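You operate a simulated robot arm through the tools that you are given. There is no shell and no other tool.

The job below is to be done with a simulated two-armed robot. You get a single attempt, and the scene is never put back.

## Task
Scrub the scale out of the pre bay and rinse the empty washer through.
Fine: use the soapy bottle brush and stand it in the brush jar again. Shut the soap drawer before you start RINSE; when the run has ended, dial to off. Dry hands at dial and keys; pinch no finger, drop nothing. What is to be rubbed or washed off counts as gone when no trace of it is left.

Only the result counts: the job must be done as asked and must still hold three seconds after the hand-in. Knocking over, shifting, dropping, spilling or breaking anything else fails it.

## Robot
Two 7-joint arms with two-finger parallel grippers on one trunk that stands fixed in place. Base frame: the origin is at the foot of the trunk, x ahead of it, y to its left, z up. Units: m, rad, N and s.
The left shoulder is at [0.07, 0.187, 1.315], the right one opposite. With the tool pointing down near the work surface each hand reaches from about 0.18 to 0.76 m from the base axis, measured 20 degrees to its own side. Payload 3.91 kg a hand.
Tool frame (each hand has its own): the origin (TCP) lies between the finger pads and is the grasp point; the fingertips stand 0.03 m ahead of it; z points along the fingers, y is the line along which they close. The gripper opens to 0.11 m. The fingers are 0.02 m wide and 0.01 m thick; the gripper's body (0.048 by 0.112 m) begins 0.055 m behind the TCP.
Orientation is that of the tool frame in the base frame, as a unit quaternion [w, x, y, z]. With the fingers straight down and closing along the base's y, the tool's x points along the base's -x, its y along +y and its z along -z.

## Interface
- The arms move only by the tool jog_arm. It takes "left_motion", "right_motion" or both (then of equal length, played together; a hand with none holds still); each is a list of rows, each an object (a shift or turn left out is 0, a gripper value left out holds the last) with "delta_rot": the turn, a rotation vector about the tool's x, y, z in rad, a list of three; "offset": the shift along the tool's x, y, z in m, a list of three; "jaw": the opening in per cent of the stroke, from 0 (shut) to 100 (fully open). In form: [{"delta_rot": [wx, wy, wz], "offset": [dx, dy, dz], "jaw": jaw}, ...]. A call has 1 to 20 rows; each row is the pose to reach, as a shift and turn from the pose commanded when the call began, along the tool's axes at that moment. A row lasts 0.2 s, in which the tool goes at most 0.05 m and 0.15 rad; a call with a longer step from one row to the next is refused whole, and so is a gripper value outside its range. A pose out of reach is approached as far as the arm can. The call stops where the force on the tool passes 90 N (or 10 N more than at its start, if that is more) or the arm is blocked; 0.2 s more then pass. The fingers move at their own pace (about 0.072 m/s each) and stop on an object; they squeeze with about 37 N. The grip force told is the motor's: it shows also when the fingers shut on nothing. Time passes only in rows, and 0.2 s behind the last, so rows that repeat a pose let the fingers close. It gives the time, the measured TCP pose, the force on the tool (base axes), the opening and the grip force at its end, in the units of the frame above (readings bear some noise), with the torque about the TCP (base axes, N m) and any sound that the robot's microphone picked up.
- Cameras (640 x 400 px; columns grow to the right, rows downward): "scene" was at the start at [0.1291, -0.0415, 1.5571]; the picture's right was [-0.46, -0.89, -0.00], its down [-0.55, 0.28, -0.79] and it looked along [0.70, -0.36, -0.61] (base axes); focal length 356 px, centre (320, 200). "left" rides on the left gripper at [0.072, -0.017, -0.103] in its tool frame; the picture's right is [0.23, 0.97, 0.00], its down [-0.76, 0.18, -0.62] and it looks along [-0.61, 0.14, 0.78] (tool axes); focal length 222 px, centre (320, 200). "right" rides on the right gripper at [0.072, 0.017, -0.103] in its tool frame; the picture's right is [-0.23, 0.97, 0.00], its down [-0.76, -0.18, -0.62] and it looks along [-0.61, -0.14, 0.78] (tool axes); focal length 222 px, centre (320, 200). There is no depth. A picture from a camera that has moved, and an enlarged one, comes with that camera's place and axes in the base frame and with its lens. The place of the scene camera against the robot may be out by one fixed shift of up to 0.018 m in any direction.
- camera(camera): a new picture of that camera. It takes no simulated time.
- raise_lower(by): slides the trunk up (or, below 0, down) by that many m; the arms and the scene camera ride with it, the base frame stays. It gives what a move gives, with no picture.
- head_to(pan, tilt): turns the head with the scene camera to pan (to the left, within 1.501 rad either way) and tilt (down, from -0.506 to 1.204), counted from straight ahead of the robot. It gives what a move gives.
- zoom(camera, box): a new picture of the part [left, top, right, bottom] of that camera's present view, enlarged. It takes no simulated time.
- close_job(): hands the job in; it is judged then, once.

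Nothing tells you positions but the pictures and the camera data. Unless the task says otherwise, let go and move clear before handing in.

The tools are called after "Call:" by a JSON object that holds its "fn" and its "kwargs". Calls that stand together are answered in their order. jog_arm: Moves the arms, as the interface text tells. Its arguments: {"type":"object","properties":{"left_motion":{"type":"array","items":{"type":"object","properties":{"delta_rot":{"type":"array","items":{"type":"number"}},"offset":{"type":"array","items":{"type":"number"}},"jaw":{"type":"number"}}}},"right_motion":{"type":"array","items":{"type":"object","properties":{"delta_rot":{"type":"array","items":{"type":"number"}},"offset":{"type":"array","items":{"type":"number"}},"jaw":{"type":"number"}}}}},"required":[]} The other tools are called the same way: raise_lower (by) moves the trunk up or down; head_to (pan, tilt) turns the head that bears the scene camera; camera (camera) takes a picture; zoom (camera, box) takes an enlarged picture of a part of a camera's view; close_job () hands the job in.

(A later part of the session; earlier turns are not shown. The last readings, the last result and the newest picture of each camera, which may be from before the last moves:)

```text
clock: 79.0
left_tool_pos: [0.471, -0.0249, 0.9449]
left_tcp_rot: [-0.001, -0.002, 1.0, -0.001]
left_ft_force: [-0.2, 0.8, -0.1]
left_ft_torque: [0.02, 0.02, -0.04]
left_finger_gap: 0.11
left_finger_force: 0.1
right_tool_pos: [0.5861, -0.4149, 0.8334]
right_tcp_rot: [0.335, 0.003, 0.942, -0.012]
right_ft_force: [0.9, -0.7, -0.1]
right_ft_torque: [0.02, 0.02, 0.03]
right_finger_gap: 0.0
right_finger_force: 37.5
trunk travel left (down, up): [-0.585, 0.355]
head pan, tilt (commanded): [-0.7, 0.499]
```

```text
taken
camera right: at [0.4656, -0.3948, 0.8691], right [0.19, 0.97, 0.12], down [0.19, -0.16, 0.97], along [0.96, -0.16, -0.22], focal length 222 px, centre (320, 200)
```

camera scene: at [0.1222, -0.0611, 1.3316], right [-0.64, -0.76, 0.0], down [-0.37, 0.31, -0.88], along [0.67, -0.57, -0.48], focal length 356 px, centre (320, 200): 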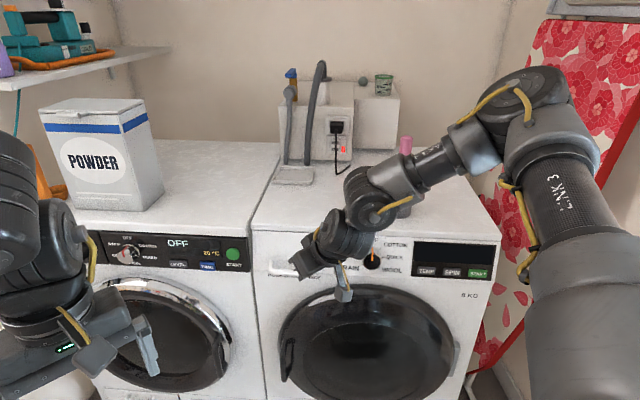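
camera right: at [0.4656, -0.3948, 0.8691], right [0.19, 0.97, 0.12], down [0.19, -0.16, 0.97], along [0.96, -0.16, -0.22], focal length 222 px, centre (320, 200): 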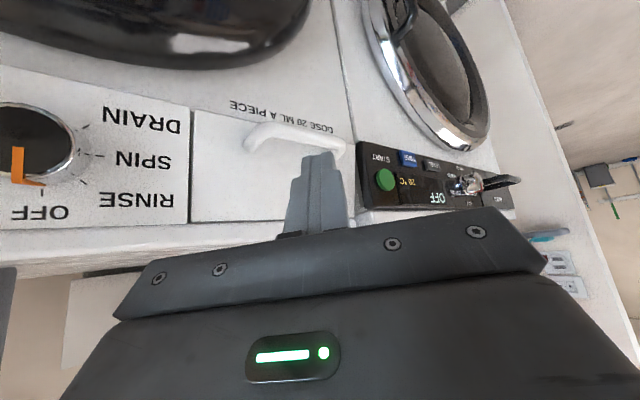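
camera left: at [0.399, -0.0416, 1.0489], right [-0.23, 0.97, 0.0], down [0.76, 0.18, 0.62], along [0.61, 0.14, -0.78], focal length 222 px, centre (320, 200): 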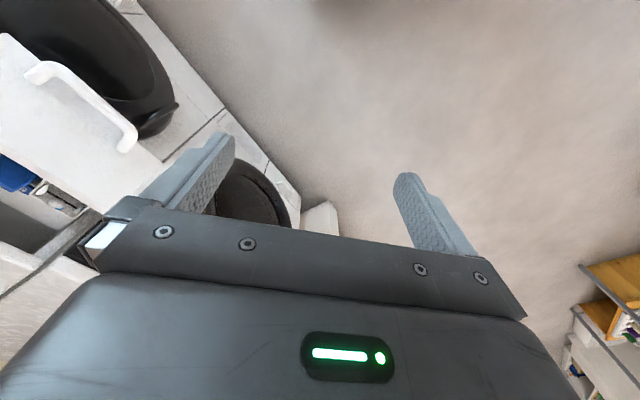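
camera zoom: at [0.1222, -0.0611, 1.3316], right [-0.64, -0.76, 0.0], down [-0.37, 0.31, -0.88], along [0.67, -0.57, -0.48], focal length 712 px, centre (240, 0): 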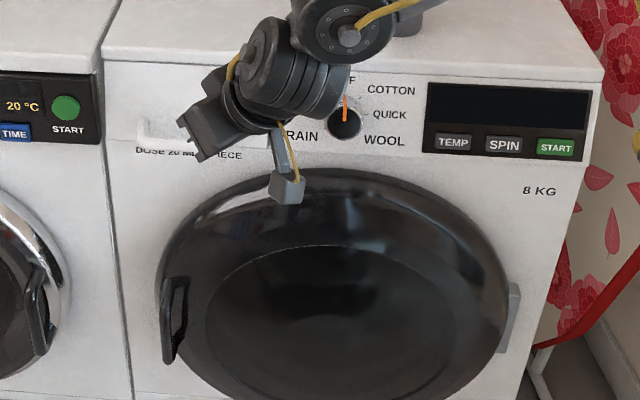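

The drawer is shut and the door looks closed. Now for the dial: I'll turn the hand to face the panel squarely (yaw -45°, nearly level) while staying about 10 cm in front of it.

Call:
{"fn": "jog_arm", "kwargs": {"right_motion": [{"offset": [0.0129, -0.0118, -0.0048], "delta_rot": [0.0852, -0.0899, 0.0499], "jaw": 0}, {"offset": [0.0258, -0.0237, -0.0096], "delta_rot": [0.1705, -0.1798, 0.0998]}, {"offset": [0.0387, -0.0355, -0.0144], "delta_rot": [0.2557, -0.2697, 0.1497]}, {"offset": [0.0516, -0.0474, -0.0192], "delta_rot": [0.341, -0.3597, 0.1996]}, {"offset": [0.0644, -0.0592, -0.0239], "delta_rot": [0.4262, -0.4496, 0.2494]}, {"offset": [0.0773, -0.071, -0.0287], "delta_rot": [0.5114, -0.5395, 0.2993]}, {"offset": [0.0902, -0.0829, -0.0335], "delta_rot": [0.5967, -0.6294, 0.3492]}, {"offset": [0.1031, -0.0947, -0.0383], "delta_rot": [0.6819, -0.7193, 0.3991]}, {"offset": [0.1031, -0.0947, -0.0383], "delta_rot": [0.6819, -0.7193, 0.3991]}]}}

Call:
{"fn": "camera", "kwargs": {"camera": "right"}}

Call:
{"fn": "camera", "kwargs": {"camera": "scene"}}

```text
clock: 81.0
left_tool_pos: [0.4701, -0.0253, 0.945]
left_tcp_rot: [-0.001, -0.002, 1.0, 0.0]
left_ft_force: [-0.9, 0.4, -0.6]
left_ft_torque: [0.0, 0.04, 0.01]
left_finger_gap: 0.1097
left_finger_force: 0.1
right_tool_pos: [0.4769, -0.5273, 0.8542]
right_tcp_rot: [0.613, 0.286, 0.69, -0.255]
right_ft_force: [0.1, 0.5, -0.1]
right_ft_torque: [0.0, -0.04, 0.02]
right_finger_gap: 0.0002
right_finger_force: 37.4
right hand out of reach, approached as far as the arm can: row 5, 6, 7, 8, 9
trunk travel left (down, up): [-0.585, 0.355]
head pan, tilt (commanded): [-0.7, 0.499]
```

```text
taken
camera right: at [0.4104, -0.436, 0.7958], right [0.71, 0.67, 0.22], down [-0.5, 0.25, 0.83], along [0.5, -0.7, 0.51], focal length 222 px, centre (320, 200)
```

right: 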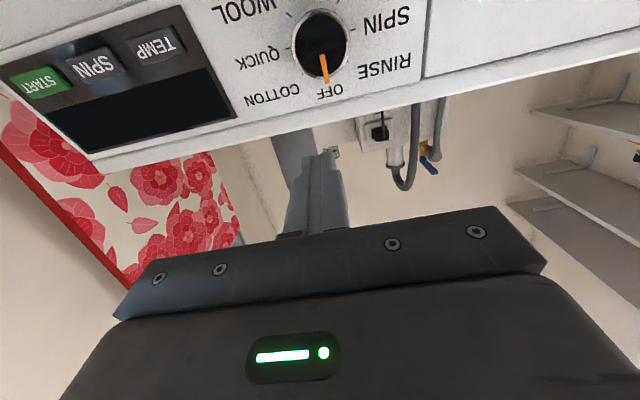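

```text
taken
camera scene: at [0.1223, -0.0627, 1.3315], right [-0.64, -0.76, 0.0], down [-0.37, 0.31, -0.88], along [0.67, -0.57, -0.48], focal length 356 px, centre (320, 200)
```

scene: 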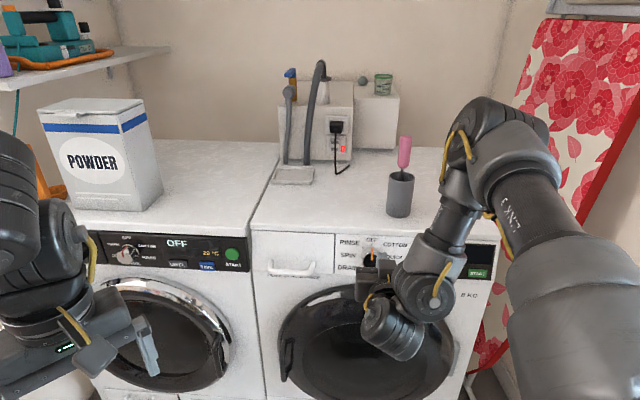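

The orientation is right. I'll zoom on the dial to read its tick marks and locate the knob.

Call:
{"fn": "zoom", "kwargs": {"camera": "right", "box": [230, 0, 430, 120]}}

Call:
{"fn": "zoom", "kwargs": {"camera": "scene", "box": [330, 220, 430, 290]}}

```text
3.20 times, centred on (330, 60) of right
camera zoom: at [0.4104, -0.436, 0.7958], right [0.71, 0.67, 0.22], down [-0.5, 0.25, 0.83], along [0.5, -0.7, 0.51], focal length 711 px, centre (288, 648)
```

zoom: 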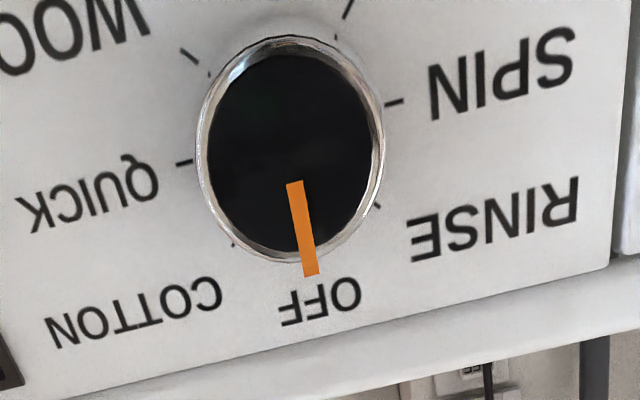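

```text
5.71 times, centred on (380, 255) of scene
camera zoom: at [0.1223, -0.0627, 1.3315], right [-0.64, -0.76, 0.0], down [-0.37, 0.31, -0.88], along [0.67, -0.57, -0.48], focal length 2034 px, centre (-23, -114)
```

zoom: 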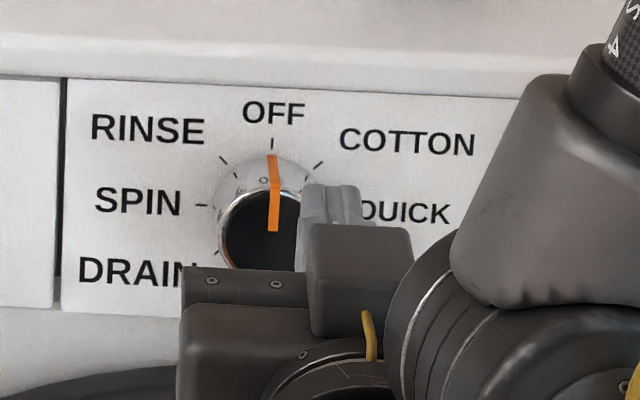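

The dial's ticks are 45° apart, so RINSE is 45° anticlockwise from OFF, and the knob axis is near z 0.78. Lowering the trunk 7 cm brings the hand to knob height.

Call:
{"fn": "raise_lower", "kwargs": {"by": -0.071}}

Call:
{"fn": "camera", "kwargs": {"camera": "right"}}

```text
clock: 82.1
left_tool_pos: [0.4692, -0.0237, 0.8737]
left_tcp_rot: [0.001, -0.002, 1.0, -0.001]
left_ft_force: [-1.2, 1.1, 0.5]
left_ft_torque: [0.02, 0.03, -0.01]
left_finger_gap: 0.1099
left_finger_force: 0.1
right_tool_pos: [0.476, -0.5251, 0.785]
right_tcp_rot: [0.613, 0.286, 0.691, -0.255]
right_ft_force: [0.6, -0.7, 0.9]
right_ft_torque: [0.02, 0.01, -0.02]
right_finger_gap: 0.0002
right_finger_force: 37.9
trunk travel left (down, up): [-0.514, 0.426]
head pan, tilt (commanded): [-0.7, 0.499]
```

```text
taken
camera right: at [0.4103, -0.4344, 0.726], right [0.71, 0.67, 0.22], down [-0.5, 0.25, 0.83], along [0.5, -0.7, 0.51], focal length 222 px, centre (320, 200)
```

right: 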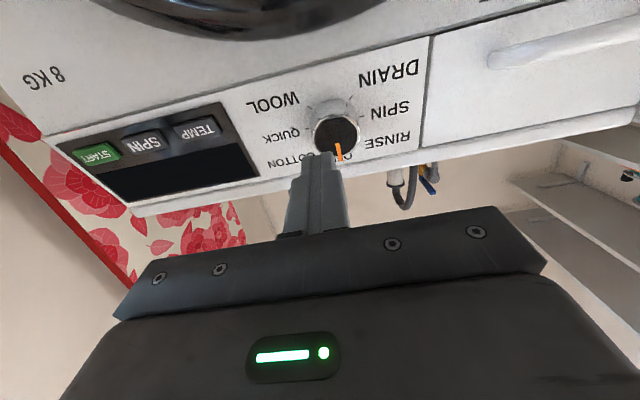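

Call:
{"fn": "zoom", "kwargs": {"camera": "right", "box": [260, 70, 420, 190]}}

Call:
{"fn": "zoom", "kwargs": {"camera": "right", "box": [60, 90, 260, 220]}}

```text
3.33 times, centred on (340, 130) of right
camera zoom: at [0.4103, -0.4344, 0.726], right [0.71, 0.67, 0.22], down [-0.5, 0.25, 0.83], along [0.5, -0.7, 0.51], focal length 740 px, centre (253, 433)
```

zoom: 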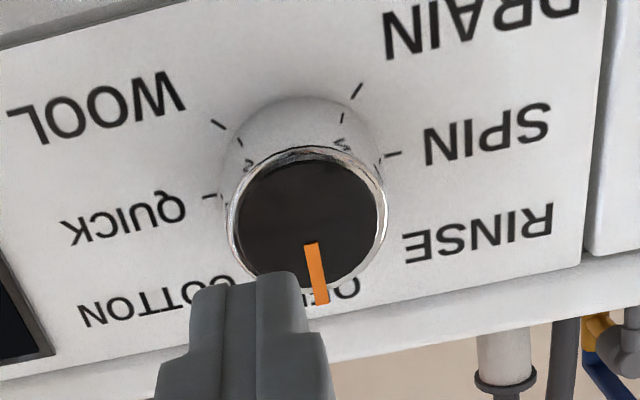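

```text
3.08 times, centred on (160, 155) of right
camera zoom: at [0.4103, -0.4344, 0.726], right [0.71, 0.67, 0.22], down [-0.5, 0.25, 0.83], along [0.5, -0.7, 0.51], focal length 684 px, centre (812, 338)
```

zoom: 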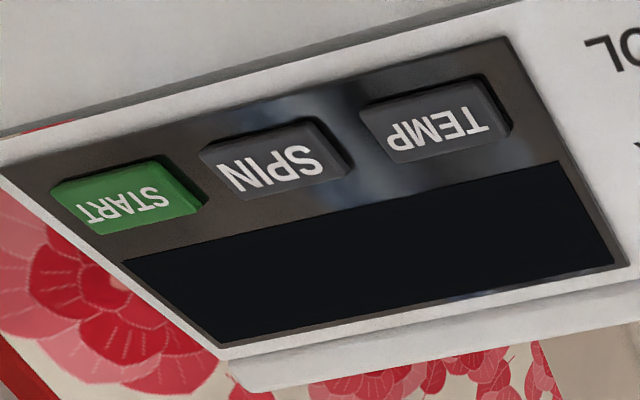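

I put the knob front at q ≈ 0.80, a ≈ 0.021, z ≈ 0.785. I'll open the fingers and line up in front of it.

Call:
{"fn": "jog_arm", "kwargs": {"right_motion": [{"offset": [-0.003, 0.0069, 0.0158], "jaw": 40}, {"offset": [-0.0059, 0.0137, 0.0316], "jaw": 75}, {"offset": [-0.0059, 0.0137, 0.0316], "jaw": 75}, {"offset": [-0.0059, 0.0137, 0.0316], "jaw": 75}]}}

Call:
{"fn": "camera", "kwargs": {"camera": "right"}}

Call:
{"fn": "zoom", "kwargs": {"camera": "scene", "box": [300, 170, 460, 290]}}

```text
clock: 83.1
left_tool_pos: [0.4705, -0.0244, 0.8736]
left_tcp_rot: [0.0, -0.003, 1.0, -0.001]
left_ft_force: [-0.5, 0.8, -0.8]
left_ft_torque: [0.01, 0.01, 0.0]
left_finger_gap: 0.1101
left_finger_force: 0.1
right_tool_pos: [0.5075, -0.5382, 0.7863]
right_tcp_rot: [0.613, 0.286, 0.691, -0.255]
right_ft_force: [0.0, 0.1, -0.3]
right_ft_torque: [0.02, 0.02, 0.01]
right_finger_gap: 0.0825
right_finger_force: 0.2
trunk travel left (down, up): [-0.514, 0.426]
head pan, tilt (commanded): [-0.7, 0.499]
```

```text
taken
camera right: at [0.4421, -0.4477, 0.7275], right [0.71, 0.67, 0.22], down [-0.5, 0.25, 0.83], along [0.5, -0.7, 0.51], focal length 222 px, centre (320, 200)
```

right: 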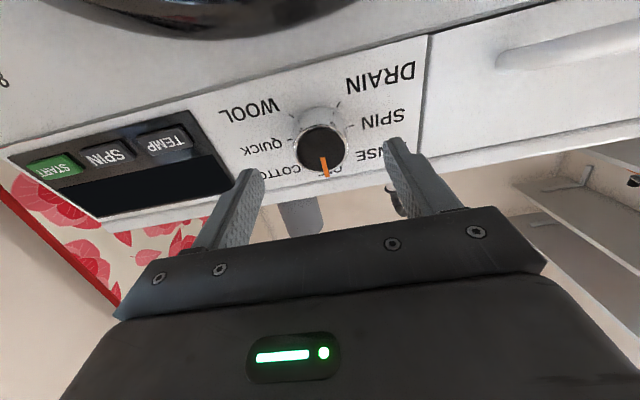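

```text
3.33 times, centred on (380, 230) of scene
camera zoom: at [0.1218, -0.0607, 1.2606], right [-0.64, -0.76, 0.0], down [-0.37, 0.31, -0.88], along [0.67, -0.57, -0.48], focal length 1186 px, centre (120, 100)
```

zoom: 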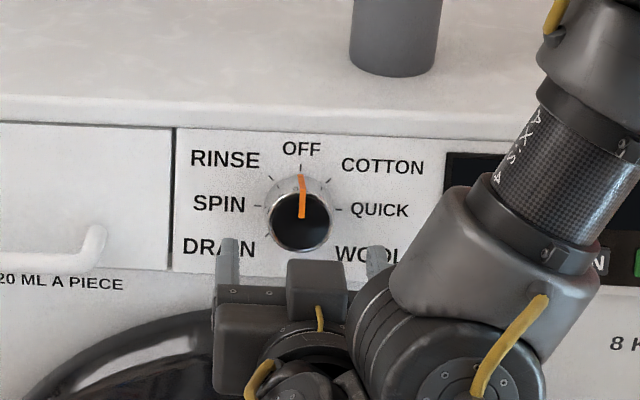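

The knob is centred between the fingers. Advancing 5.5 cm so the pads straddle the knob, keeping the tips about a centimetre off the panel.

Call:
{"fn": "jog_arm", "kwargs": {"right_motion": [{"offset": [-0.0022, 0, 0.0184], "jaw": 75}, {"offset": [-0.0045, 0, 0.0368]}, {"offset": [-0.0067, 0, 0.0552]}, {"offset": [-0.0067, 0, 0.0552]}]}}

Call:
{"fn": "camera", "kwargs": {"camera": "right"}}

Call:
{"fn": "zoom", "kwargs": {"camera": "scene", "box": [300, 170, 460, 290]}}

```text
clock: 84.1
left_tool_pos: [0.4697, -0.0235, 0.8737]
left_tcp_rot: [-0.001, -0.002, 1.0, -0.001]
left_ft_force: [-0.1, 1.0, -0.3]
left_ft_torque: [-0.03, 0.01, -0.01]
left_finger_gap: 0.1099
left_finger_force: 0.0
right_tool_pos: [0.5469, -0.5802, 0.7892]
right_tcp_rot: [0.613, 0.287, 0.69, -0.256]
right_ft_force: [-0.4, -1.1, 0.7]
right_ft_torque: [0.03, -0.01, -0.02]
right_finger_gap: 0.0825
right_finger_force: 0.1
right hand out of reach, approached as far as the arm can: row 3, 4
trunk travel left (down, up): [-0.514, 0.426]
head pan, tilt (commanded): [-0.7, 0.499]
```

```text
taken
camera right: at [0.4812, -0.489, 0.7309], right [0.71, 0.67, 0.22], down [-0.5, 0.25, 0.83], along [0.5, -0.7, 0.51], focal length 222 px, centre (320, 200)
```

right: 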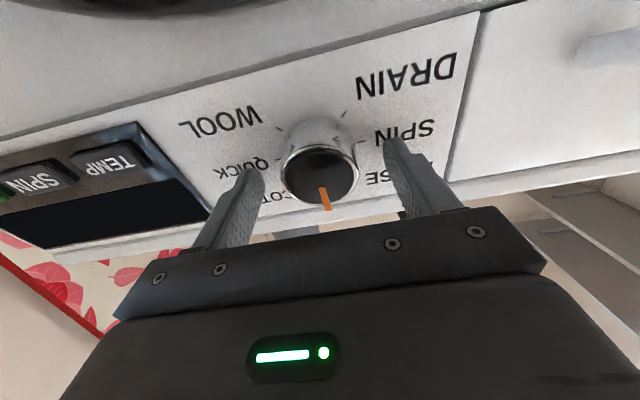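

```text
3.33 times, centred on (380, 230) of scene
camera zoom: at [0.122, -0.0602, 1.2606], right [-0.64, -0.77, 0.0], down [-0.37, 0.31, -0.88], along [0.67, -0.57, -0.48], focal length 1186 px, centre (120, 100)
```

zoom: 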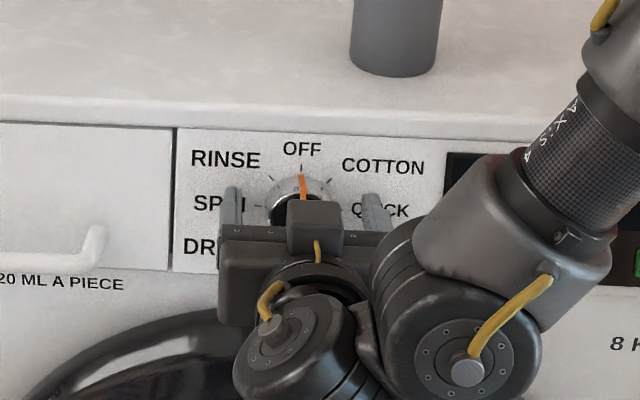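

The knob is between the pads. With the fingers still open I'll test whether the wrist can roll the 45° anticlockwise.

Call:
{"fn": "jog_arm", "kwargs": {"right_motion": [{"delta_rot": [0.0158, 0, -0.1299], "jaw": 75}, {"delta_rot": [0.0315, 0, -0.2599]}, {"delta_rot": [0.0473, 0, -0.3898]}, {"delta_rot": [0.0631, 0, -0.5197]}, {"delta_rot": [0.0788, 0, -0.6497]}, {"delta_rot": [0.0946, 0, -0.7796]}, {"delta_rot": [0.0946, 0, -0.7796]}]}}

Call:
{"fn": "camera", "kwargs": {"camera": "right"}}

Call:
{"fn": "zoom", "kwargs": {"camera": "scene", "box": [300, 170, 460, 290]}}

```text
clock: 85.7
left_tool_pos: [0.4715, -0.0187, 0.8739]
left_tcp_rot: [-0.001, -0.001, 1.0, -0.005]
left_ft_force: [0.1, -0.2, 0.3]
left_ft_torque: [-0.03, -0.01, -0.02]
left_finger_gap: 0.11
left_finger_force: 0.1
right_tool_pos: [0.5473, -0.5817, 0.8171]
right_tcp_rot: [0.463, 0.028, 0.733, -0.497]
right_ft_force: [22.8, 57.1, 18.5]
right_ft_torque: [2.42, -2.04, 2.66]
right_finger_gap: 0.0963
right_finger_force: 13.8
right hand out of reach, approached as far as the arm can: row 1, 2, 3, 4, 5, 6, 7
trunk travel left (down, up): [-0.514, 0.426]
head pan, tilt (commanded): [-0.7, 0.499]
```

```text
taken
camera right: at [0.4474, -0.5252, 0.7632], right [0.62, 0.59, -0.52], down [-0.06, 0.7, 0.71], along [0.79, -0.41, 0.47], focal length 222 px, centre (320, 200)
```

right: 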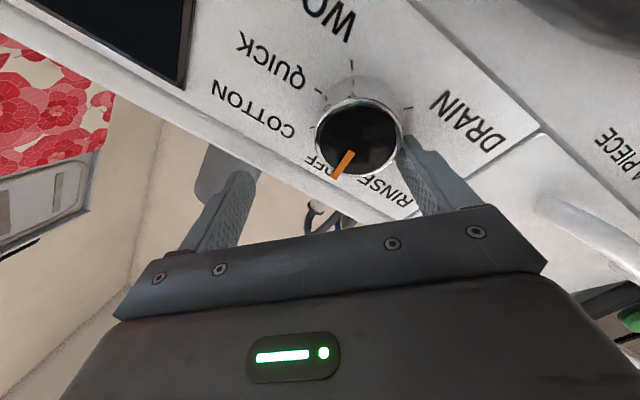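

```text
3.33 times, centred on (380, 230) of scene
camera zoom: at [0.1233, -0.049, 1.2615], right [-0.64, -0.77, 0.01], down [-0.37, 0.3, -0.88], along [0.68, -0.56, -0.47], focal length 1186 px, centre (120, 100)
```

zoom: 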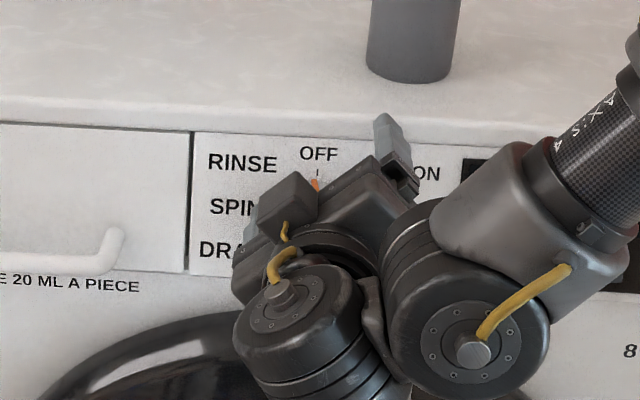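

That roll pushed the arm to a limit, so the hand rode up and a finger now leans on the knob, which still reads OFF. I'll withdraw straight out along the knob axis to release it.

Call:
{"fn": "jog_arm", "kwargs": {"right_motion": [{"offset": [0.0021, 0, -0.0199], "jaw": 100}, {"offset": [0.0042, 0, -0.0397], "jaw": 100}, {"offset": [0.0063, 0, -0.0596], "jaw": 100}, {"offset": [0.0084, 0, -0.0795], "jaw": 100}, {"offset": [0.0084, 0, -0.0795], "jaw": 100}]}}

Call:
{"fn": "camera", "kwargs": {"camera": "right"}}

Call:
{"fn": "camera", "kwargs": {"camera": "scene"}}

```text
clock: 86.9
left_tool_pos: [0.47, -0.0225, 0.8729]
left_tcp_rot: [-0.001, -0.002, 1.0, -0.001]
left_ft_force: [-0.6, -1.0, 0.0]
left_ft_torque: [0.03, 0.0, 0.02]
left_finger_gap: 0.1097
left_finger_force: 0.0
right_tool_pos: [0.4849, -0.5359, 0.8089]
right_tcp_rot: [0.456, 0.03, 0.735, -0.5]
right_ft_force: [0.6, 0.0, -0.4]
right_ft_torque: [0.02, -0.02, -0.02]
right_finger_gap: 0.1099
right_finger_force: 0.1
trunk travel left (down, up): [-0.514, 0.426]
head pan, tilt (commanded): [-0.7, 0.499]
```

```text
taken
camera right: at [0.386, -0.4782, 0.7554], right [0.62, 0.58, -0.53], down [-0.04, 0.7, 0.71], along [0.78, -0.42, 0.46], focal length 222 px, centre (320, 200)
```

right: 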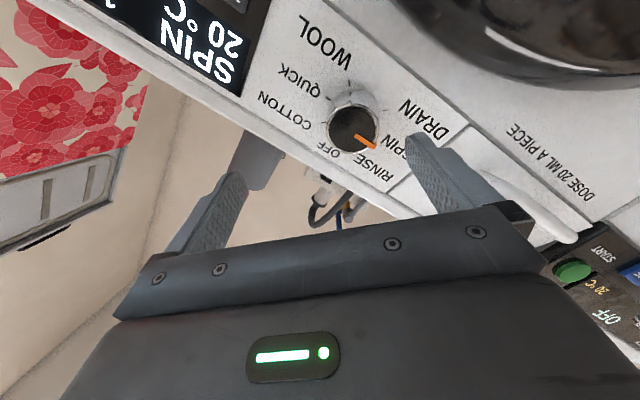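

```text
taken
camera scene: at [0.1222, -0.0605, 1.2606], right [-0.64, -0.77, 0.0], down [-0.37, 0.31, -0.88], along [0.67, -0.57, -0.48], focal length 356 px, centre (320, 200)
```

scene: 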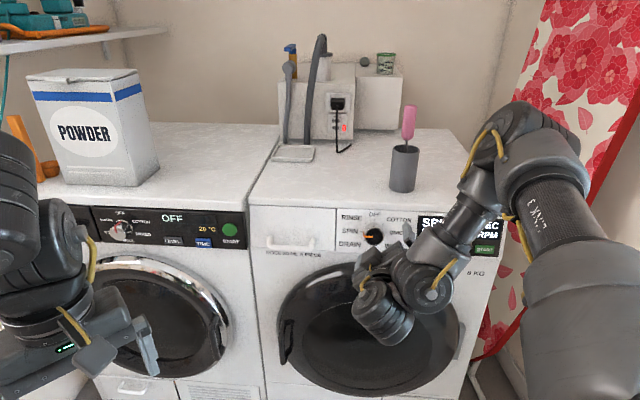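

Dragging the finger along the knob turned it to SPIN, and the display has lit, but nothing has started. I'll read it closely.

Call:
{"fn": "zoom", "kwargs": {"camera": "right", "box": [240, 40, 480, 200]}}

Call:
{"fn": "zoom", "kwargs": {"camera": "scene", "box": [320, 190, 520, 290]}}

```text
2.50 times, centred on (360, 120) of right
camera zoom: at [0.386, -0.4782, 0.7554], right [0.62, 0.58, -0.53], down [-0.04, 0.7, 0.71], along [0.78, -0.42, 0.46], focal length 555 px, centre (220, 400)
```

zoom: 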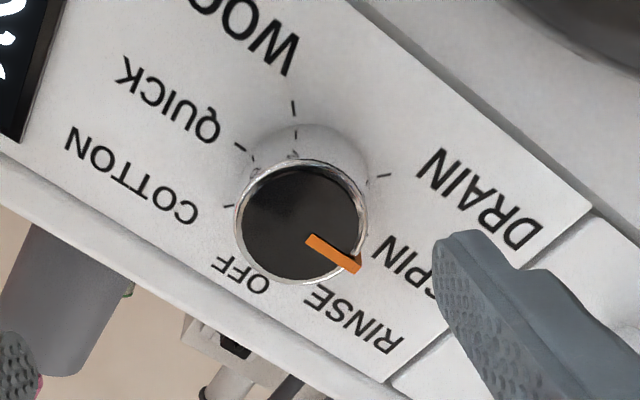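

```text
3.20 times, centred on (420, 240) of scene
camera zoom: at [0.1222, -0.0605, 1.2606], right [-0.64, -0.77, 0.0], down [-0.37, 0.31, -0.88], along [0.67, -0.57, -0.48], focal length 1139 px, centre (0, 72)
```

zoom: 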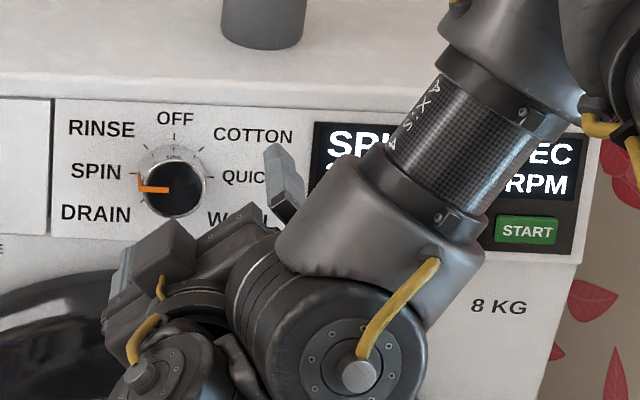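

The dial now reads SPIN, so RINSE is 45° clockwise, and OFF another 45° clockwise after that. I'll return to the level standoff pose, then test a clockwise roll away from the panel.

Call:
{"fn": "jog_arm", "kwargs": {"right_motion": [{"offset": [0.0007, 0.0043, 0.003], "delta_rot": [-0.0136, 0.0019, 0.1294], "jaw": 75}, {"offset": [0.0014, 0.0087, 0.006], "delta_rot": [-0.0272, 0.0038, 0.2588]}, {"offset": [0.0021, 0.013, 0.009], "delta_rot": [-0.0408, 0.0058, 0.3882]}, {"offset": [0.0027, 0.0173, 0.0121], "delta_rot": [-0.0543, 0.0077, 0.5175]}, {"offset": [0.0034, 0.0217, 0.0151], "delta_rot": [-0.0679, 0.0096, 0.6469]}, {"offset": [0.0041, 0.026, 0.0181], "delta_rot": [-0.0815, 0.0115, 0.7763]}, {"offset": [0.0041, 0.026, 0.0181], "delta_rot": [-0.0815, 0.0115, 0.7763]}]}}

```text
clock: 88.5
left_tool_pos: [0.4696, -0.0247, 0.8742]
left_tcp_rot: [0.0, -0.002, 1.0, 0.0]
left_ft_force: [0.0, 0.1, 0.4]
left_ft_torque: [0.0, -0.01, 0.02]
left_finger_gap: 0.1098
left_finger_force: 0.1
right_tool_pos: [0.5086, -0.5404, 0.7865]
right_tcp_rot: [0.609, 0.291, 0.69, -0.261]
right_ft_force: [0.5, 0.3, 0.3]
right_ft_torque: [0.0, -0.03, 0.02]
right_finger_gap: 0.0825
right_finger_force: 0.1
trunk travel left (down, up): [-0.514, 0.426]
head pan, tilt (commanded): [-0.7, 0.499]
```

Call:
{"fn": "jog_arm", "kwargs": {"right_motion": [{"delta_rot": [-0.0158, 0, 0.1299], "jaw": 75}, {"delta_rot": [-0.0315, 0, 0.2599]}, {"delta_rot": [-0.0473, 0, 0.3898]}, {"delta_rot": [-0.0631, 0, 0.5197]}, {"delta_rot": [-0.0788, 0, 0.6497]}, {"delta_rot": [-0.0946, 0, 0.7796]}, {"delta_rot": [-0.0946, 0, 0.7796]}]}}

Call:
{"fn": "camera", "kwargs": {"camera": "right"}}

Call:
{"fn": "camera", "kwargs": {"camera": "scene"}}

```text
clock: 90.1
left_tool_pos: [0.4708, -0.0228, 0.8739]
left_tcp_rot: [-0.001, -0.002, 1.0, 0.0]
left_ft_force: [0.5, 0.3, -0.2]
left_ft_torque: [0.01, -0.02, 0.02]
left_finger_gap: 0.1099
left_finger_force: 0.1
right_tool_pos: [0.533, -0.5413, 0.8031]
right_tcp_rot: [0.673, 0.505, 0.54, 0.02]
right_ft_force: [0.5, -0.8, 0.0]
right_ft_torque: [0.01, -0.04, -0.04]
right_finger_gap: 0.0828
right_finger_force: 0.1
right hand out of reach, approached as far as the arm can: row 5, 6, 7
trunk travel left (down, up): [-0.514, 0.426]
head pan, tilt (commanded): [-0.7, 0.499]
```

```text
taken
camera right: at [0.4952, -0.4234, 0.7751], right [0.41, 0.35, 0.84], down [-0.87, -0.11, 0.47], along [0.26, -0.93, 0.26], focal length 222 px, centre (320, 200)
```

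right: 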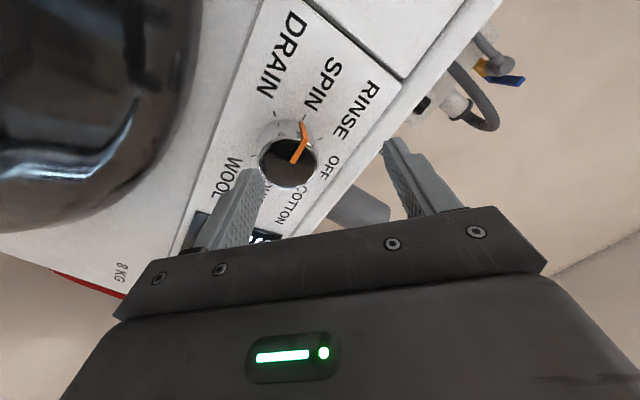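

```text
taken
camera scene: at [0.1219, -0.0598, 1.2607], right [-0.64, -0.77, 0.0], down [-0.37, 0.31, -0.88], along [0.67, -0.57, -0.48], focal length 356 px, centre (320, 200)
```

scene: 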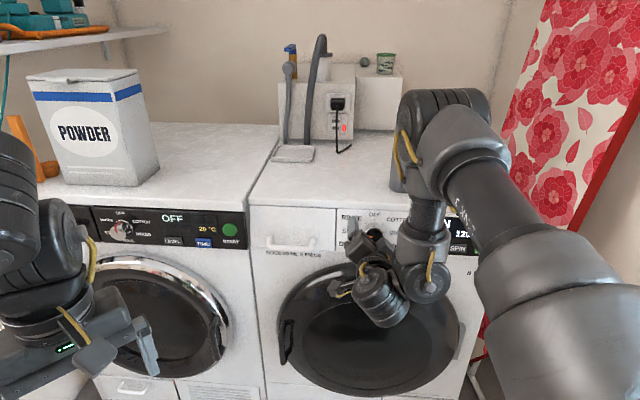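

The clockwise roll also drifts past about 30°. A lower trunk may give the wrist more freedom, so I'll level the hand again higher up, clear of the panel, and then drop the trunk.

Call:
{"fn": "jog_arm", "kwargs": {"right_motion": [{"offset": [-0.0116, 0.0074, -0.0049], "delta_rot": [0.0118, -0.0004, -0.1299], "jaw": 75}, {"offset": [-0.0232, 0.0148, -0.0098], "delta_rot": [0.0236, -0.0008, -0.2598]}, {"offset": [-0.0348, 0.0222, -0.0148], "delta_rot": [0.0355, -0.0012, -0.3897]}, {"offset": [-0.0463, 0.0295, -0.0197], "delta_rot": [0.0473, -0.0015, -0.5196]}, {"offset": [-0.0579, 0.0369, -0.0246], "delta_rot": [0.0591, -0.0019, -0.6495]}, {"offset": [-0.0695, 0.0443, -0.0295], "delta_rot": [0.0709, -0.0023, -0.7794]}, {"offset": [-0.0695, 0.0443, -0.0295], "delta_rot": [0.0709, -0.0023, -0.7794]}]}}

Call:
{"fn": "raise_lower", "kwargs": {"by": -0.1}}

Call:
{"fn": "camera", "kwargs": {"camera": "right"}}

Call:
{"fn": "camera", "kwargs": {"camera": "scene"}}

```text
clock: 91.7
left_tool_pos: [0.4701, -0.0228, 0.8725]
left_tcp_rot: [-0.001, -0.002, 1.0, -0.001]
left_ft_force: [-0.4, -0.2, -0.2]
left_ft_torque: [0.0, 0.02, 0.0]
left_finger_gap: 0.11
left_finger_force: 0.0
right_tool_pos: [0.5056, -0.54, 0.8863]
right_tcp_rot: [0.615, 0.283, 0.69, -0.256]
right_ft_force: [0.1, -0.4, 0.0]
right_ft_torque: [0.02, 0.01, -0.03]
right_finger_gap: 0.0825
right_finger_force: 0.1
trunk travel left (down, up): [-0.514, 0.426]
head pan, tilt (commanded): [-0.7, 0.499]
```

```text
clock: 93.0
left_tool_pos: [0.4689, -0.0248, 0.7744]
left_tcp_rot: [0.0, -0.002, 1.0, -0.001]
left_ft_force: [-0.2, 0.6, -0.1]
left_ft_torque: [0.05, 0.0, -0.01]
left_finger_gap: 0.1101
left_finger_force: 0.1
right_tool_pos: [0.5042, -0.5413, 0.7852]
right_tcp_rot: [0.615, 0.283, 0.69, -0.255]
right_ft_force: [0.2, -0.2, 0.1]
right_ft_torque: [0.0, -0.03, 0.02]
right_finger_gap: 0.0825
right_finger_force: 0.1
trunk travel left (down, up): [-0.414, 0.526]
head pan, tilt (commanded): [-0.7, 0.499]
```

```text
taken
camera right: at [0.4378, -0.4505, 0.7267], right [0.71, 0.67, 0.22], down [-0.5, 0.25, 0.83], along [0.5, -0.7, 0.52], focal length 222 px, centre (320, 200)
```

right: 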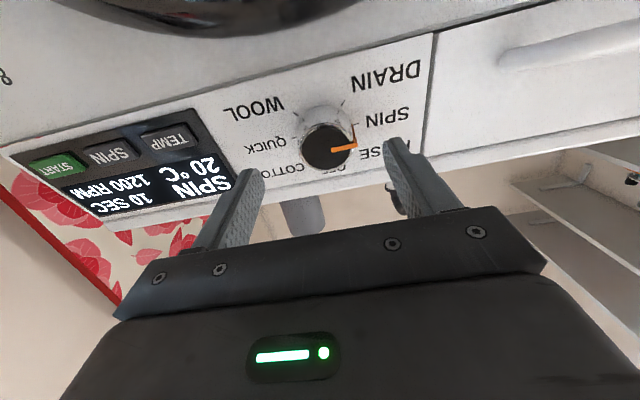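

```text
taken
camera scene: at [0.1215, -0.0603, 1.1607], right [-0.64, -0.76, 0.0], down [-0.37, 0.31, -0.88], along [0.67, -0.57, -0.48], focal length 356 px, centre (320, 200)
```

scene: 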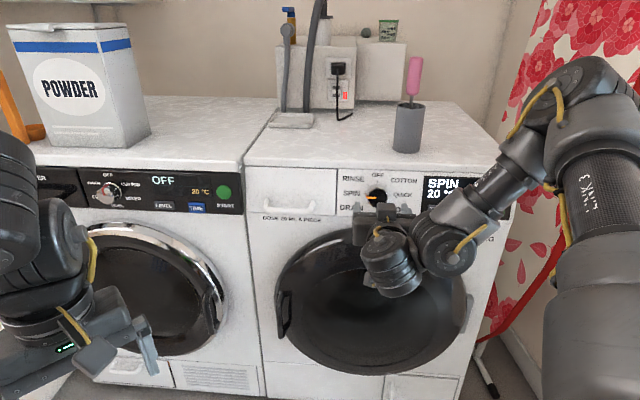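

The display now shows SPIN, 10 SEC. With the trunk lower I'll test the clockwise roll again in free space.

Call:
{"fn": "jog_arm", "kwargs": {"right_motion": [{"delta_rot": [-0.0158, 0, 0.1299], "jaw": 75}, {"delta_rot": [-0.0315, 0, 0.2599]}, {"delta_rot": [-0.0473, 0, 0.3898]}, {"delta_rot": [-0.0631, 0, 0.5197]}, {"delta_rot": [-0.0788, 0, 0.6497]}, {"delta_rot": [-0.0946, 0, 0.7796]}, {"delta_rot": [-0.0946, 0, 0.7796]}]}}

```text
clock: 94.6
left_tool_pos: [0.4697, -0.0243, 0.7747]
left_tcp_rot: [0.0, -0.002, 1.0, -0.001]
left_ft_force: [0.1, 0.8, 0.9]
left_ft_torque: [0.03, 0.01, 0.0]
left_finger_gap: 0.1098
left_finger_force: 0.1
right_tool_pos: [0.5151, -0.5412, 0.79]
right_tcp_rot: [0.677, 0.498, 0.541, 0.026]
right_ft_force: [-0.3, 1.1, 0.7]
right_ft_torque: [0.02, 0.01, -0.02]
right_finger_gap: 0.0825
right_finger_force: 0.1
right hand out of reach, approached as far as the arm can: row 6, 7
trunk travel left (down, up): [-0.414, 0.526]
head pan, tilt (commanded): [-0.7, 0.499]
```

Better: about 37° of clockwise roll is clean at this trunk height. I'll return to a slightly anticlockwise roll of -10° at the standoff.

Call:
{"fn": "jog_arm", "kwargs": {"right_motion": [{"offset": [-0.0002, -0.0013, -0.0011], "delta_rot": [0.0165, 0, -0.1361], "jaw": 75}, {"offset": [-0.0003, -0.0026, -0.0022], "delta_rot": [0.0331, 0, -0.2723]}, {"offset": [-0.0005, -0.0039, -0.0033], "delta_rot": [0.0496, 0, -0.4084]}, {"offset": [-0.0006, -0.0051, -0.0044], "delta_rot": [0.0661, 0, -0.5446]}, {"offset": [-0.0008, -0.0064, -0.0055], "delta_rot": [0.0826, 0, -0.6807]}, {"offset": [-0.0009, -0.0077, -0.0066], "delta_rot": [0.0992, 0, -0.8169]}, {"offset": [-0.0011, -0.009, -0.0077], "delta_rot": [0.1157, 0, -0.953]}, {"offset": [-0.0011, -0.009, -0.0077], "delta_rot": [0.1157, 0, -0.953]}]}}

Call:
{"fn": "camera", "kwargs": {"camera": "right"}}

```text
clock: 96.4
left_tool_pos: [0.47, -0.0247, 0.7746]
left_tcp_rot: [0.0, -0.001, 1.0, -0.002]
left_ft_force: [-0.4, 0.7, 0.6]
left_ft_torque: [0.01, 0.0, -0.02]
left_finger_gap: 0.1098
left_finger_force: 0.0
right_tool_pos: [0.504, -0.5406, 0.7847]
right_tcp_rot: [0.587, 0.228, 0.71, -0.315]
right_ft_force: [0.4, -0.7, -0.3]
right_ft_torque: [0.01, 0.01, 0.04]
right_finger_gap: 0.0825
right_finger_force: 0.0
trunk travel left (down, up): [-0.414, 0.526]
head pan, tilt (commanded): [-0.7, 0.499]
```

```text
taken
camera right: at [0.43, -0.4584, 0.7242], right [0.72, 0.69, 0.05], down [-0.4, 0.36, 0.85], along [0.57, -0.63, 0.53], focal length 222 px, centre (320, 200)
```

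right: 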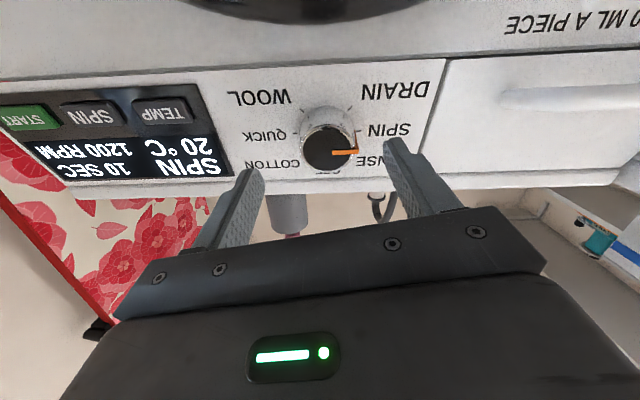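

Roll is -10° and the knob is centred to within 4 mm. Advancing onto it with a small sideways correction.

Call:
{"fn": "jog_arm", "kwargs": {"right_motion": [{"offset": [-0.0024, 0.0041, 0.0186], "jaw": 75}, {"offset": [-0.0048, 0.0041, 0.0373]}, {"offset": [-0.0072, 0.0041, 0.0559]}, {"offset": [-0.0072, 0.0041, 0.0559]}]}}

Call:
{"fn": "camera", "kwargs": {"camera": "right"}}

Call:
{"fn": "zoom", "kwargs": {"camera": "scene", "box": [320, 150, 480, 250]}}

```text
clock: 97.4
left_tool_pos: [0.4705, -0.0233, 0.7745]
left_tcp_rot: [0.001, -0.002, 1.0, -0.001]
left_ft_force: [0.6, 0.0, 1.1]
left_ft_torque: [-0.02, 0.01, 0.02]
left_finger_gap: 0.1102
left_finger_force: 0.0
right_tool_pos: [0.5465, -0.5781, 0.7851]
right_tcp_rot: [0.588, 0.23, 0.709, -0.315]
right_ft_force: [1.0, -0.4, 0.8]
right_ft_torque: [0.01, 0.01, 0.02]
right_finger_gap: 0.0828
right_finger_force: 0.0
trunk travel left (down, up): [-0.414, 0.526]
head pan, tilt (commanded): [-0.7, 0.499]
```

```text
taken
camera right: at [0.4727, -0.495, 0.7241], right [0.72, 0.69, 0.05], down [-0.4, 0.36, 0.85], along [0.56, -0.63, 0.53], focal length 222 px, centre (320, 200)
```

right: 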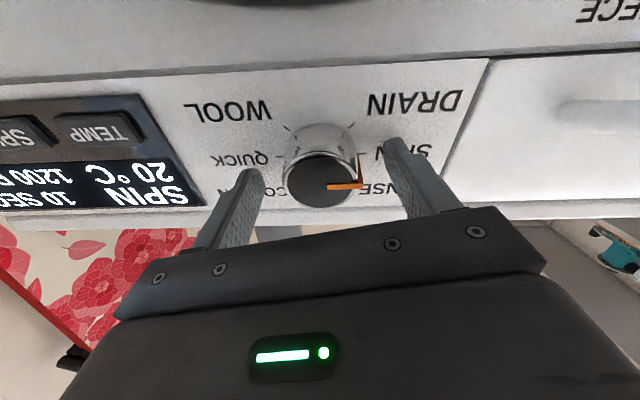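

```text
4.00 times, centred on (400, 200) of scene
camera zoom: at [0.1217, -0.06, 1.1607], right [-0.64, -0.76, 0.0], down [-0.37, 0.31, -0.88], along [0.67, -0.57, -0.48], focal length 1424 px, centre (0, 200)
```

zoom: 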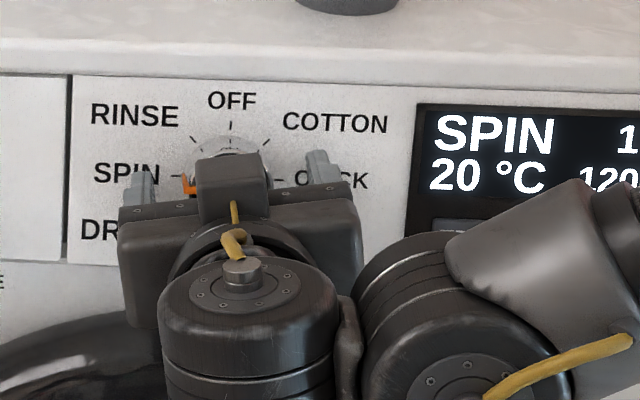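

The knob sits between the pads with no reach warning. I'll rehearse the 45° clockwise roll with the fingers open to check for drift.

Call:
{"fn": "jog_arm", "kwargs": {"right_motion": [{"delta_rot": [-0.0149, -0.0004, 0.13], "jaw": 75}, {"delta_rot": [-0.0297, -0.0007, 0.26]}, {"delta_rot": [-0.0446, -0.0011, 0.39]}, {"delta_rot": [-0.0595, -0.0015, 0.52]}, {"delta_rot": [-0.0743, -0.0018, 0.65]}, {"delta_rot": [-0.0892, -0.0022, 0.78]}, {"delta_rot": [-0.0892, -0.0022, 0.78]}]}}

Call:
{"fn": "camera", "kwargs": {"camera": "right"}}

```text
clock: 99.0
left_tool_pos: [0.4678, -0.0229, 0.7755]
left_tcp_rot: [0.002, -0.002, 1.0, -0.002]
left_ft_force: [-0.5, 0.7, 0.7]
left_ft_torque: [0.01, 0.01, 0.02]
left_finger_gap: 0.1101
left_finger_force: 0.0
right_tool_pos: [0.5435, -0.5779, 0.7886]
right_tcp_rot: [0.675, 0.456, 0.579, -0.038]
right_ft_force: [-19.3, 1.5, 16.9]
right_ft_torque: [-0.75, 0.84, -0.9]
right_finger_gap: 0.0827
right_finger_force: 0.6
trunk travel left (down, up): [-0.414, 0.526]
head pan, tilt (commanded): [-0.7, 0.499]
```

```text
taken
camera right: at [0.5007, -0.4646, 0.7499], right [0.49, 0.46, 0.74], down [-0.82, -0.06, 0.57], along [0.31, -0.89, 0.35], focal length 222 px, centre (320, 200)
```

right: 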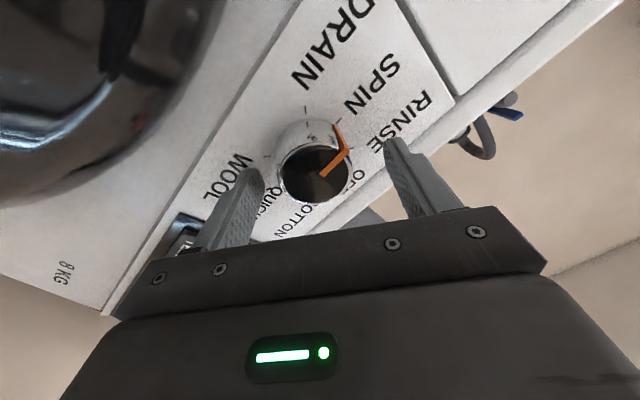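

Call:
{"fn": "camera", "kwargs": {"camera": "scene"}}

Call:
{"fn": "zoom", "kwargs": {"camera": "scene", "box": [320, 150, 520, 300]}}

Call:
{"fn": "zoom", "kwargs": {"camera": "right", "box": [180, 80, 460, 260]}}

```text
taken
camera scene: at [0.1174, -0.0585, 1.1614], right [-0.65, -0.76, 0.0], down [-0.36, 0.31, -0.88], along [0.67, -0.57, -0.48], focal length 356 px, centre (320, 200)
```

scene: 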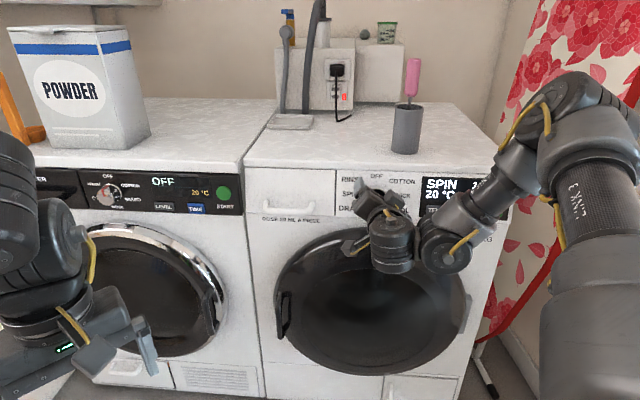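

```text
2.67 times, centred on (420, 225) of scene
camera zoom: at [0.1174, -0.0585, 1.1614], right [-0.65, -0.76, 0.0], down [-0.36, 0.31, -0.88], along [0.67, -0.57, -0.48], focal length 949 px, centre (53, 133)
```

zoom: 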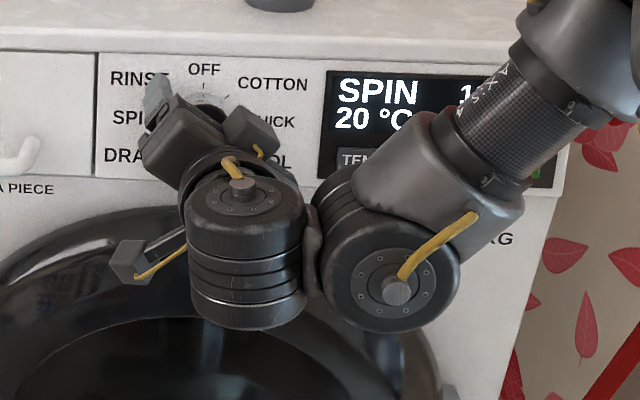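

```text
2.22 times, centred on (320, 170) of right
camera zoom: at [0.5007, -0.4646, 0.7499], right [0.49, 0.46, 0.74], down [-0.82, -0.06, 0.57], along [0.31, -0.89, 0.35], focal length 494 px, centre (320, 267)
```

zoom: 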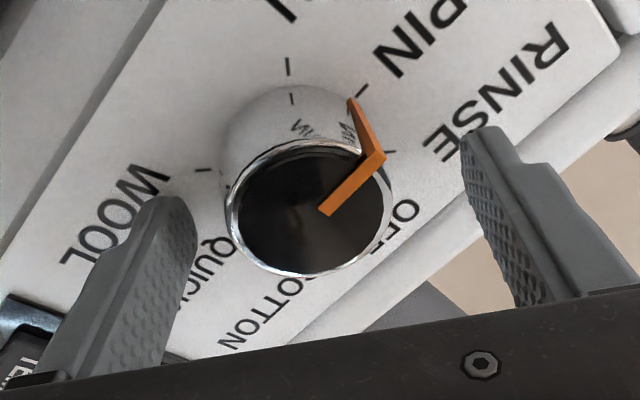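

A contact force of about 25 N has built up at the end of this roll, so I'll roll back in steps to find where it clears.

Call:
{"fn": "jog_arm", "kwargs": {"right_motion": [{"delta_rot": [0.0149, 0.0004, -0.13], "jaw": 75}, {"delta_rot": [0.0198, 0.0005, -0.1733]}, {"delta_rot": [0.0198, 0.0005, -0.1733]}]}}

Call:
{"fn": "zoom", "kwargs": {"camera": "right", "box": [180, 80, 460, 260]}}

```text
clock: 99.8
left_tool_pos: [0.4713, -0.0238, 0.774]
left_tcp_rot: [0.0, -0.001, 1.0, -0.001]
left_ft_force: [0.7, 0.0, 0.7]
left_ft_torque: [0.0, -0.04, 0.0]
left_finger_gap: 0.1098
left_finger_force: 0.0
right_tool_pos: [0.5465, -0.5765, 0.7854]
right_tcp_rot: [0.663, 0.408, 0.619, -0.101]
right_ft_force: [-9.6, 25.5, -10.2]
right_ft_torque: [1.39, 0.2, -0.61]
right_finger_gap: 0.0795
right_finger_force: 0.1
trunk travel left (down, up): [-0.414, 0.526]
head pan, tilt (commanded): [-0.7, 0.499]
```

```text
2.22 times, centred on (320, 170) of right
camera zoom: at [0.4968, -0.4699, 0.7395], right [0.58, 0.54, 0.61], down [-0.74, 0.02, 0.68], along [0.36, -0.84, 0.41], focal length 494 px, centre (320, 267)
```

zoom: 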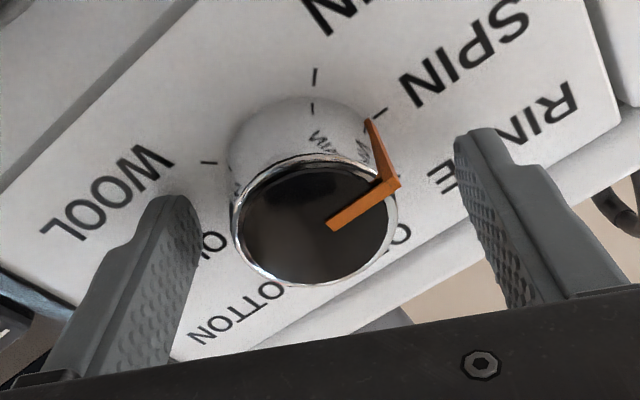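

The force points straight out of the panel, so a fingertip is touching the panel face. I'll back off 1 cm and see that it clears.

Call:
{"fn": "jog_arm", "kwargs": {"right_motion": [{"offset": [0.0006, 0, -0.005], "jaw": 75}, {"offset": [0.0012, 0, -0.011]}, {"offset": [0.0012, 0, -0.011]}]}}

```text
clock: 100.6
left_tool_pos: [0.4701, -0.0242, 0.7738]
left_tcp_rot: [0.0, -0.002, 1.0, 0.0]
left_ft_force: [-0.1, 0.1, 0.9]
left_ft_torque: [0.0, 0.04, 0.01]
left_finger_gap: 0.1096
left_finger_force: 0.0
right_tool_pos: [0.5382, -0.5709, 0.7857]
right_tcp_rot: [0.663, 0.411, 0.617, -0.101]
right_ft_force: [0.4, 0.0, -1.2]
right_ft_torque: [-0.01, 0.0, 0.0]
right_finger_gap: 0.0828
right_finger_force: 0.0
trunk travel left (down, up): [-0.414, 0.526]
head pan, tilt (commanded): [-0.7, 0.499]
```

Clear of contact. I'll roll back to -10°, then close on the knob.

Call:
{"fn": "jog_arm", "kwargs": {"right_motion": [{"delta_rot": [0.0139, 0.0003, -0.1214], "jaw": 75}, {"delta_rot": [0.0278, 0.0007, -0.2428]}, {"delta_rot": [0.0416, 0.001, -0.3642]}, {"delta_rot": [0.0555, 0.0014, -0.4856]}, {"delta_rot": [0.0694, 0.0017, -0.607]}, {"delta_rot": [0.0694, 0.0017, -0.607]}]}}

Call:
{"fn": "camera", "kwargs": {"camera": "right"}}

```text
clock: 102.0
left_tool_pos: [0.4703, -0.0235, 0.7731]
left_tcp_rot: [0.001, -0.001, 1.0, 0.0]
left_ft_force: [-0.7, 0.2, -0.1]
left_ft_torque: [0.04, 0.01, -0.02]
left_finger_gap: 0.1101
left_finger_force: 0.0
right_tool_pos: [0.5393, -0.5708, 0.7857]
right_tcp_rot: [0.587, 0.228, 0.71, -0.316]
right_ft_force: [1.0, 0.5, -0.5]
right_ft_torque: [0.03, 0.01, -0.02]
right_finger_gap: 0.0823
right_finger_force: 0.1
trunk travel left (down, up): [-0.414, 0.526]
head pan, tilt (commanded): [-0.7, 0.499]
```

```text
taken
camera right: at [0.465, -0.4876, 0.7243], right [0.72, 0.69, 0.05], down [-0.4, 0.36, 0.85], along [0.57, -0.63, 0.53], focal length 222 px, centre (320, 200)
```

right: 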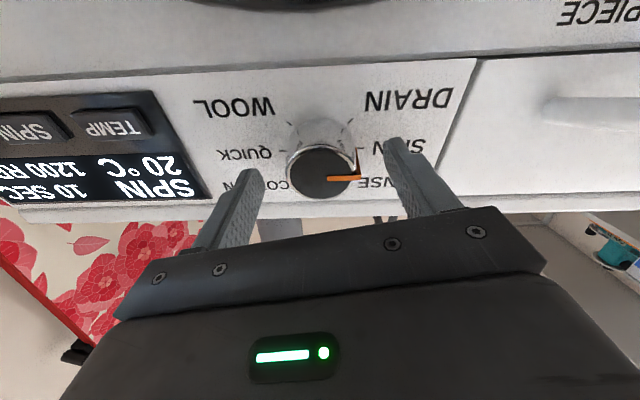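

Call:
{"fn": "jog_arm", "kwargs": {"right_motion": [{"offset": [-0.0003, 0, 0.003], "jaw": 50}, {"offset": [-0.0003, 0, 0.003], "jaw": 30}, {"offset": [-0.0003, 0, 0.003], "jaw": 20}, {"offset": [-0.0003, 0, 0.003], "jaw": 20}]}}

Call:
{"fn": "camera", "kwargs": {"camera": "right"}}

```text
clock: 103.0
left_tool_pos: [0.4707, -0.0234, 0.7741]
left_tcp_rot: [-0.001, -0.001, 1.0, -0.001]
left_ft_force: [0.9, 0.3, 0.0]
left_ft_torque: [0.01, 0.03, 0.0]
left_finger_gap: 0.1099
left_finger_force: 0.1
right_tool_pos: [0.5422, -0.5717, 0.785]
right_tcp_rot: [0.588, 0.229, 0.709, -0.315]
right_ft_force: [3.2, 1.3, -2.1]
right_ft_torque: [0.03, -0.11, 0.4]
right_finger_gap: 0.046
right_finger_force: 44.7
trunk travel left (down, up): [-0.414, 0.526]
head pan, tilt (commanded): [-0.7, 0.499]
```

```text
taken
camera right: at [0.468, -0.4894, 0.724], right [0.72, 0.69, 0.05], down [-0.4, 0.36, 0.85], along [0.57, -0.63, 0.53], focal length 222 px, centre (320, 200)
```

right: 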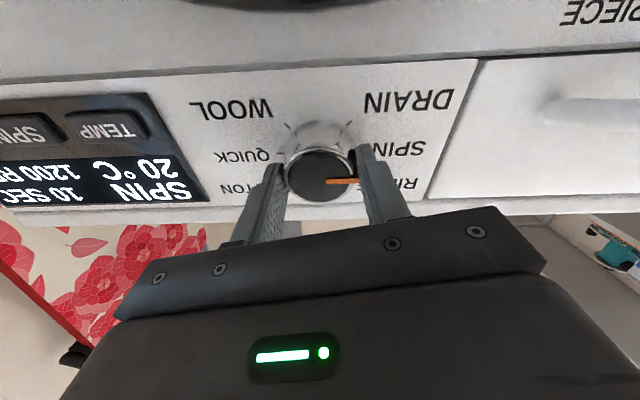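

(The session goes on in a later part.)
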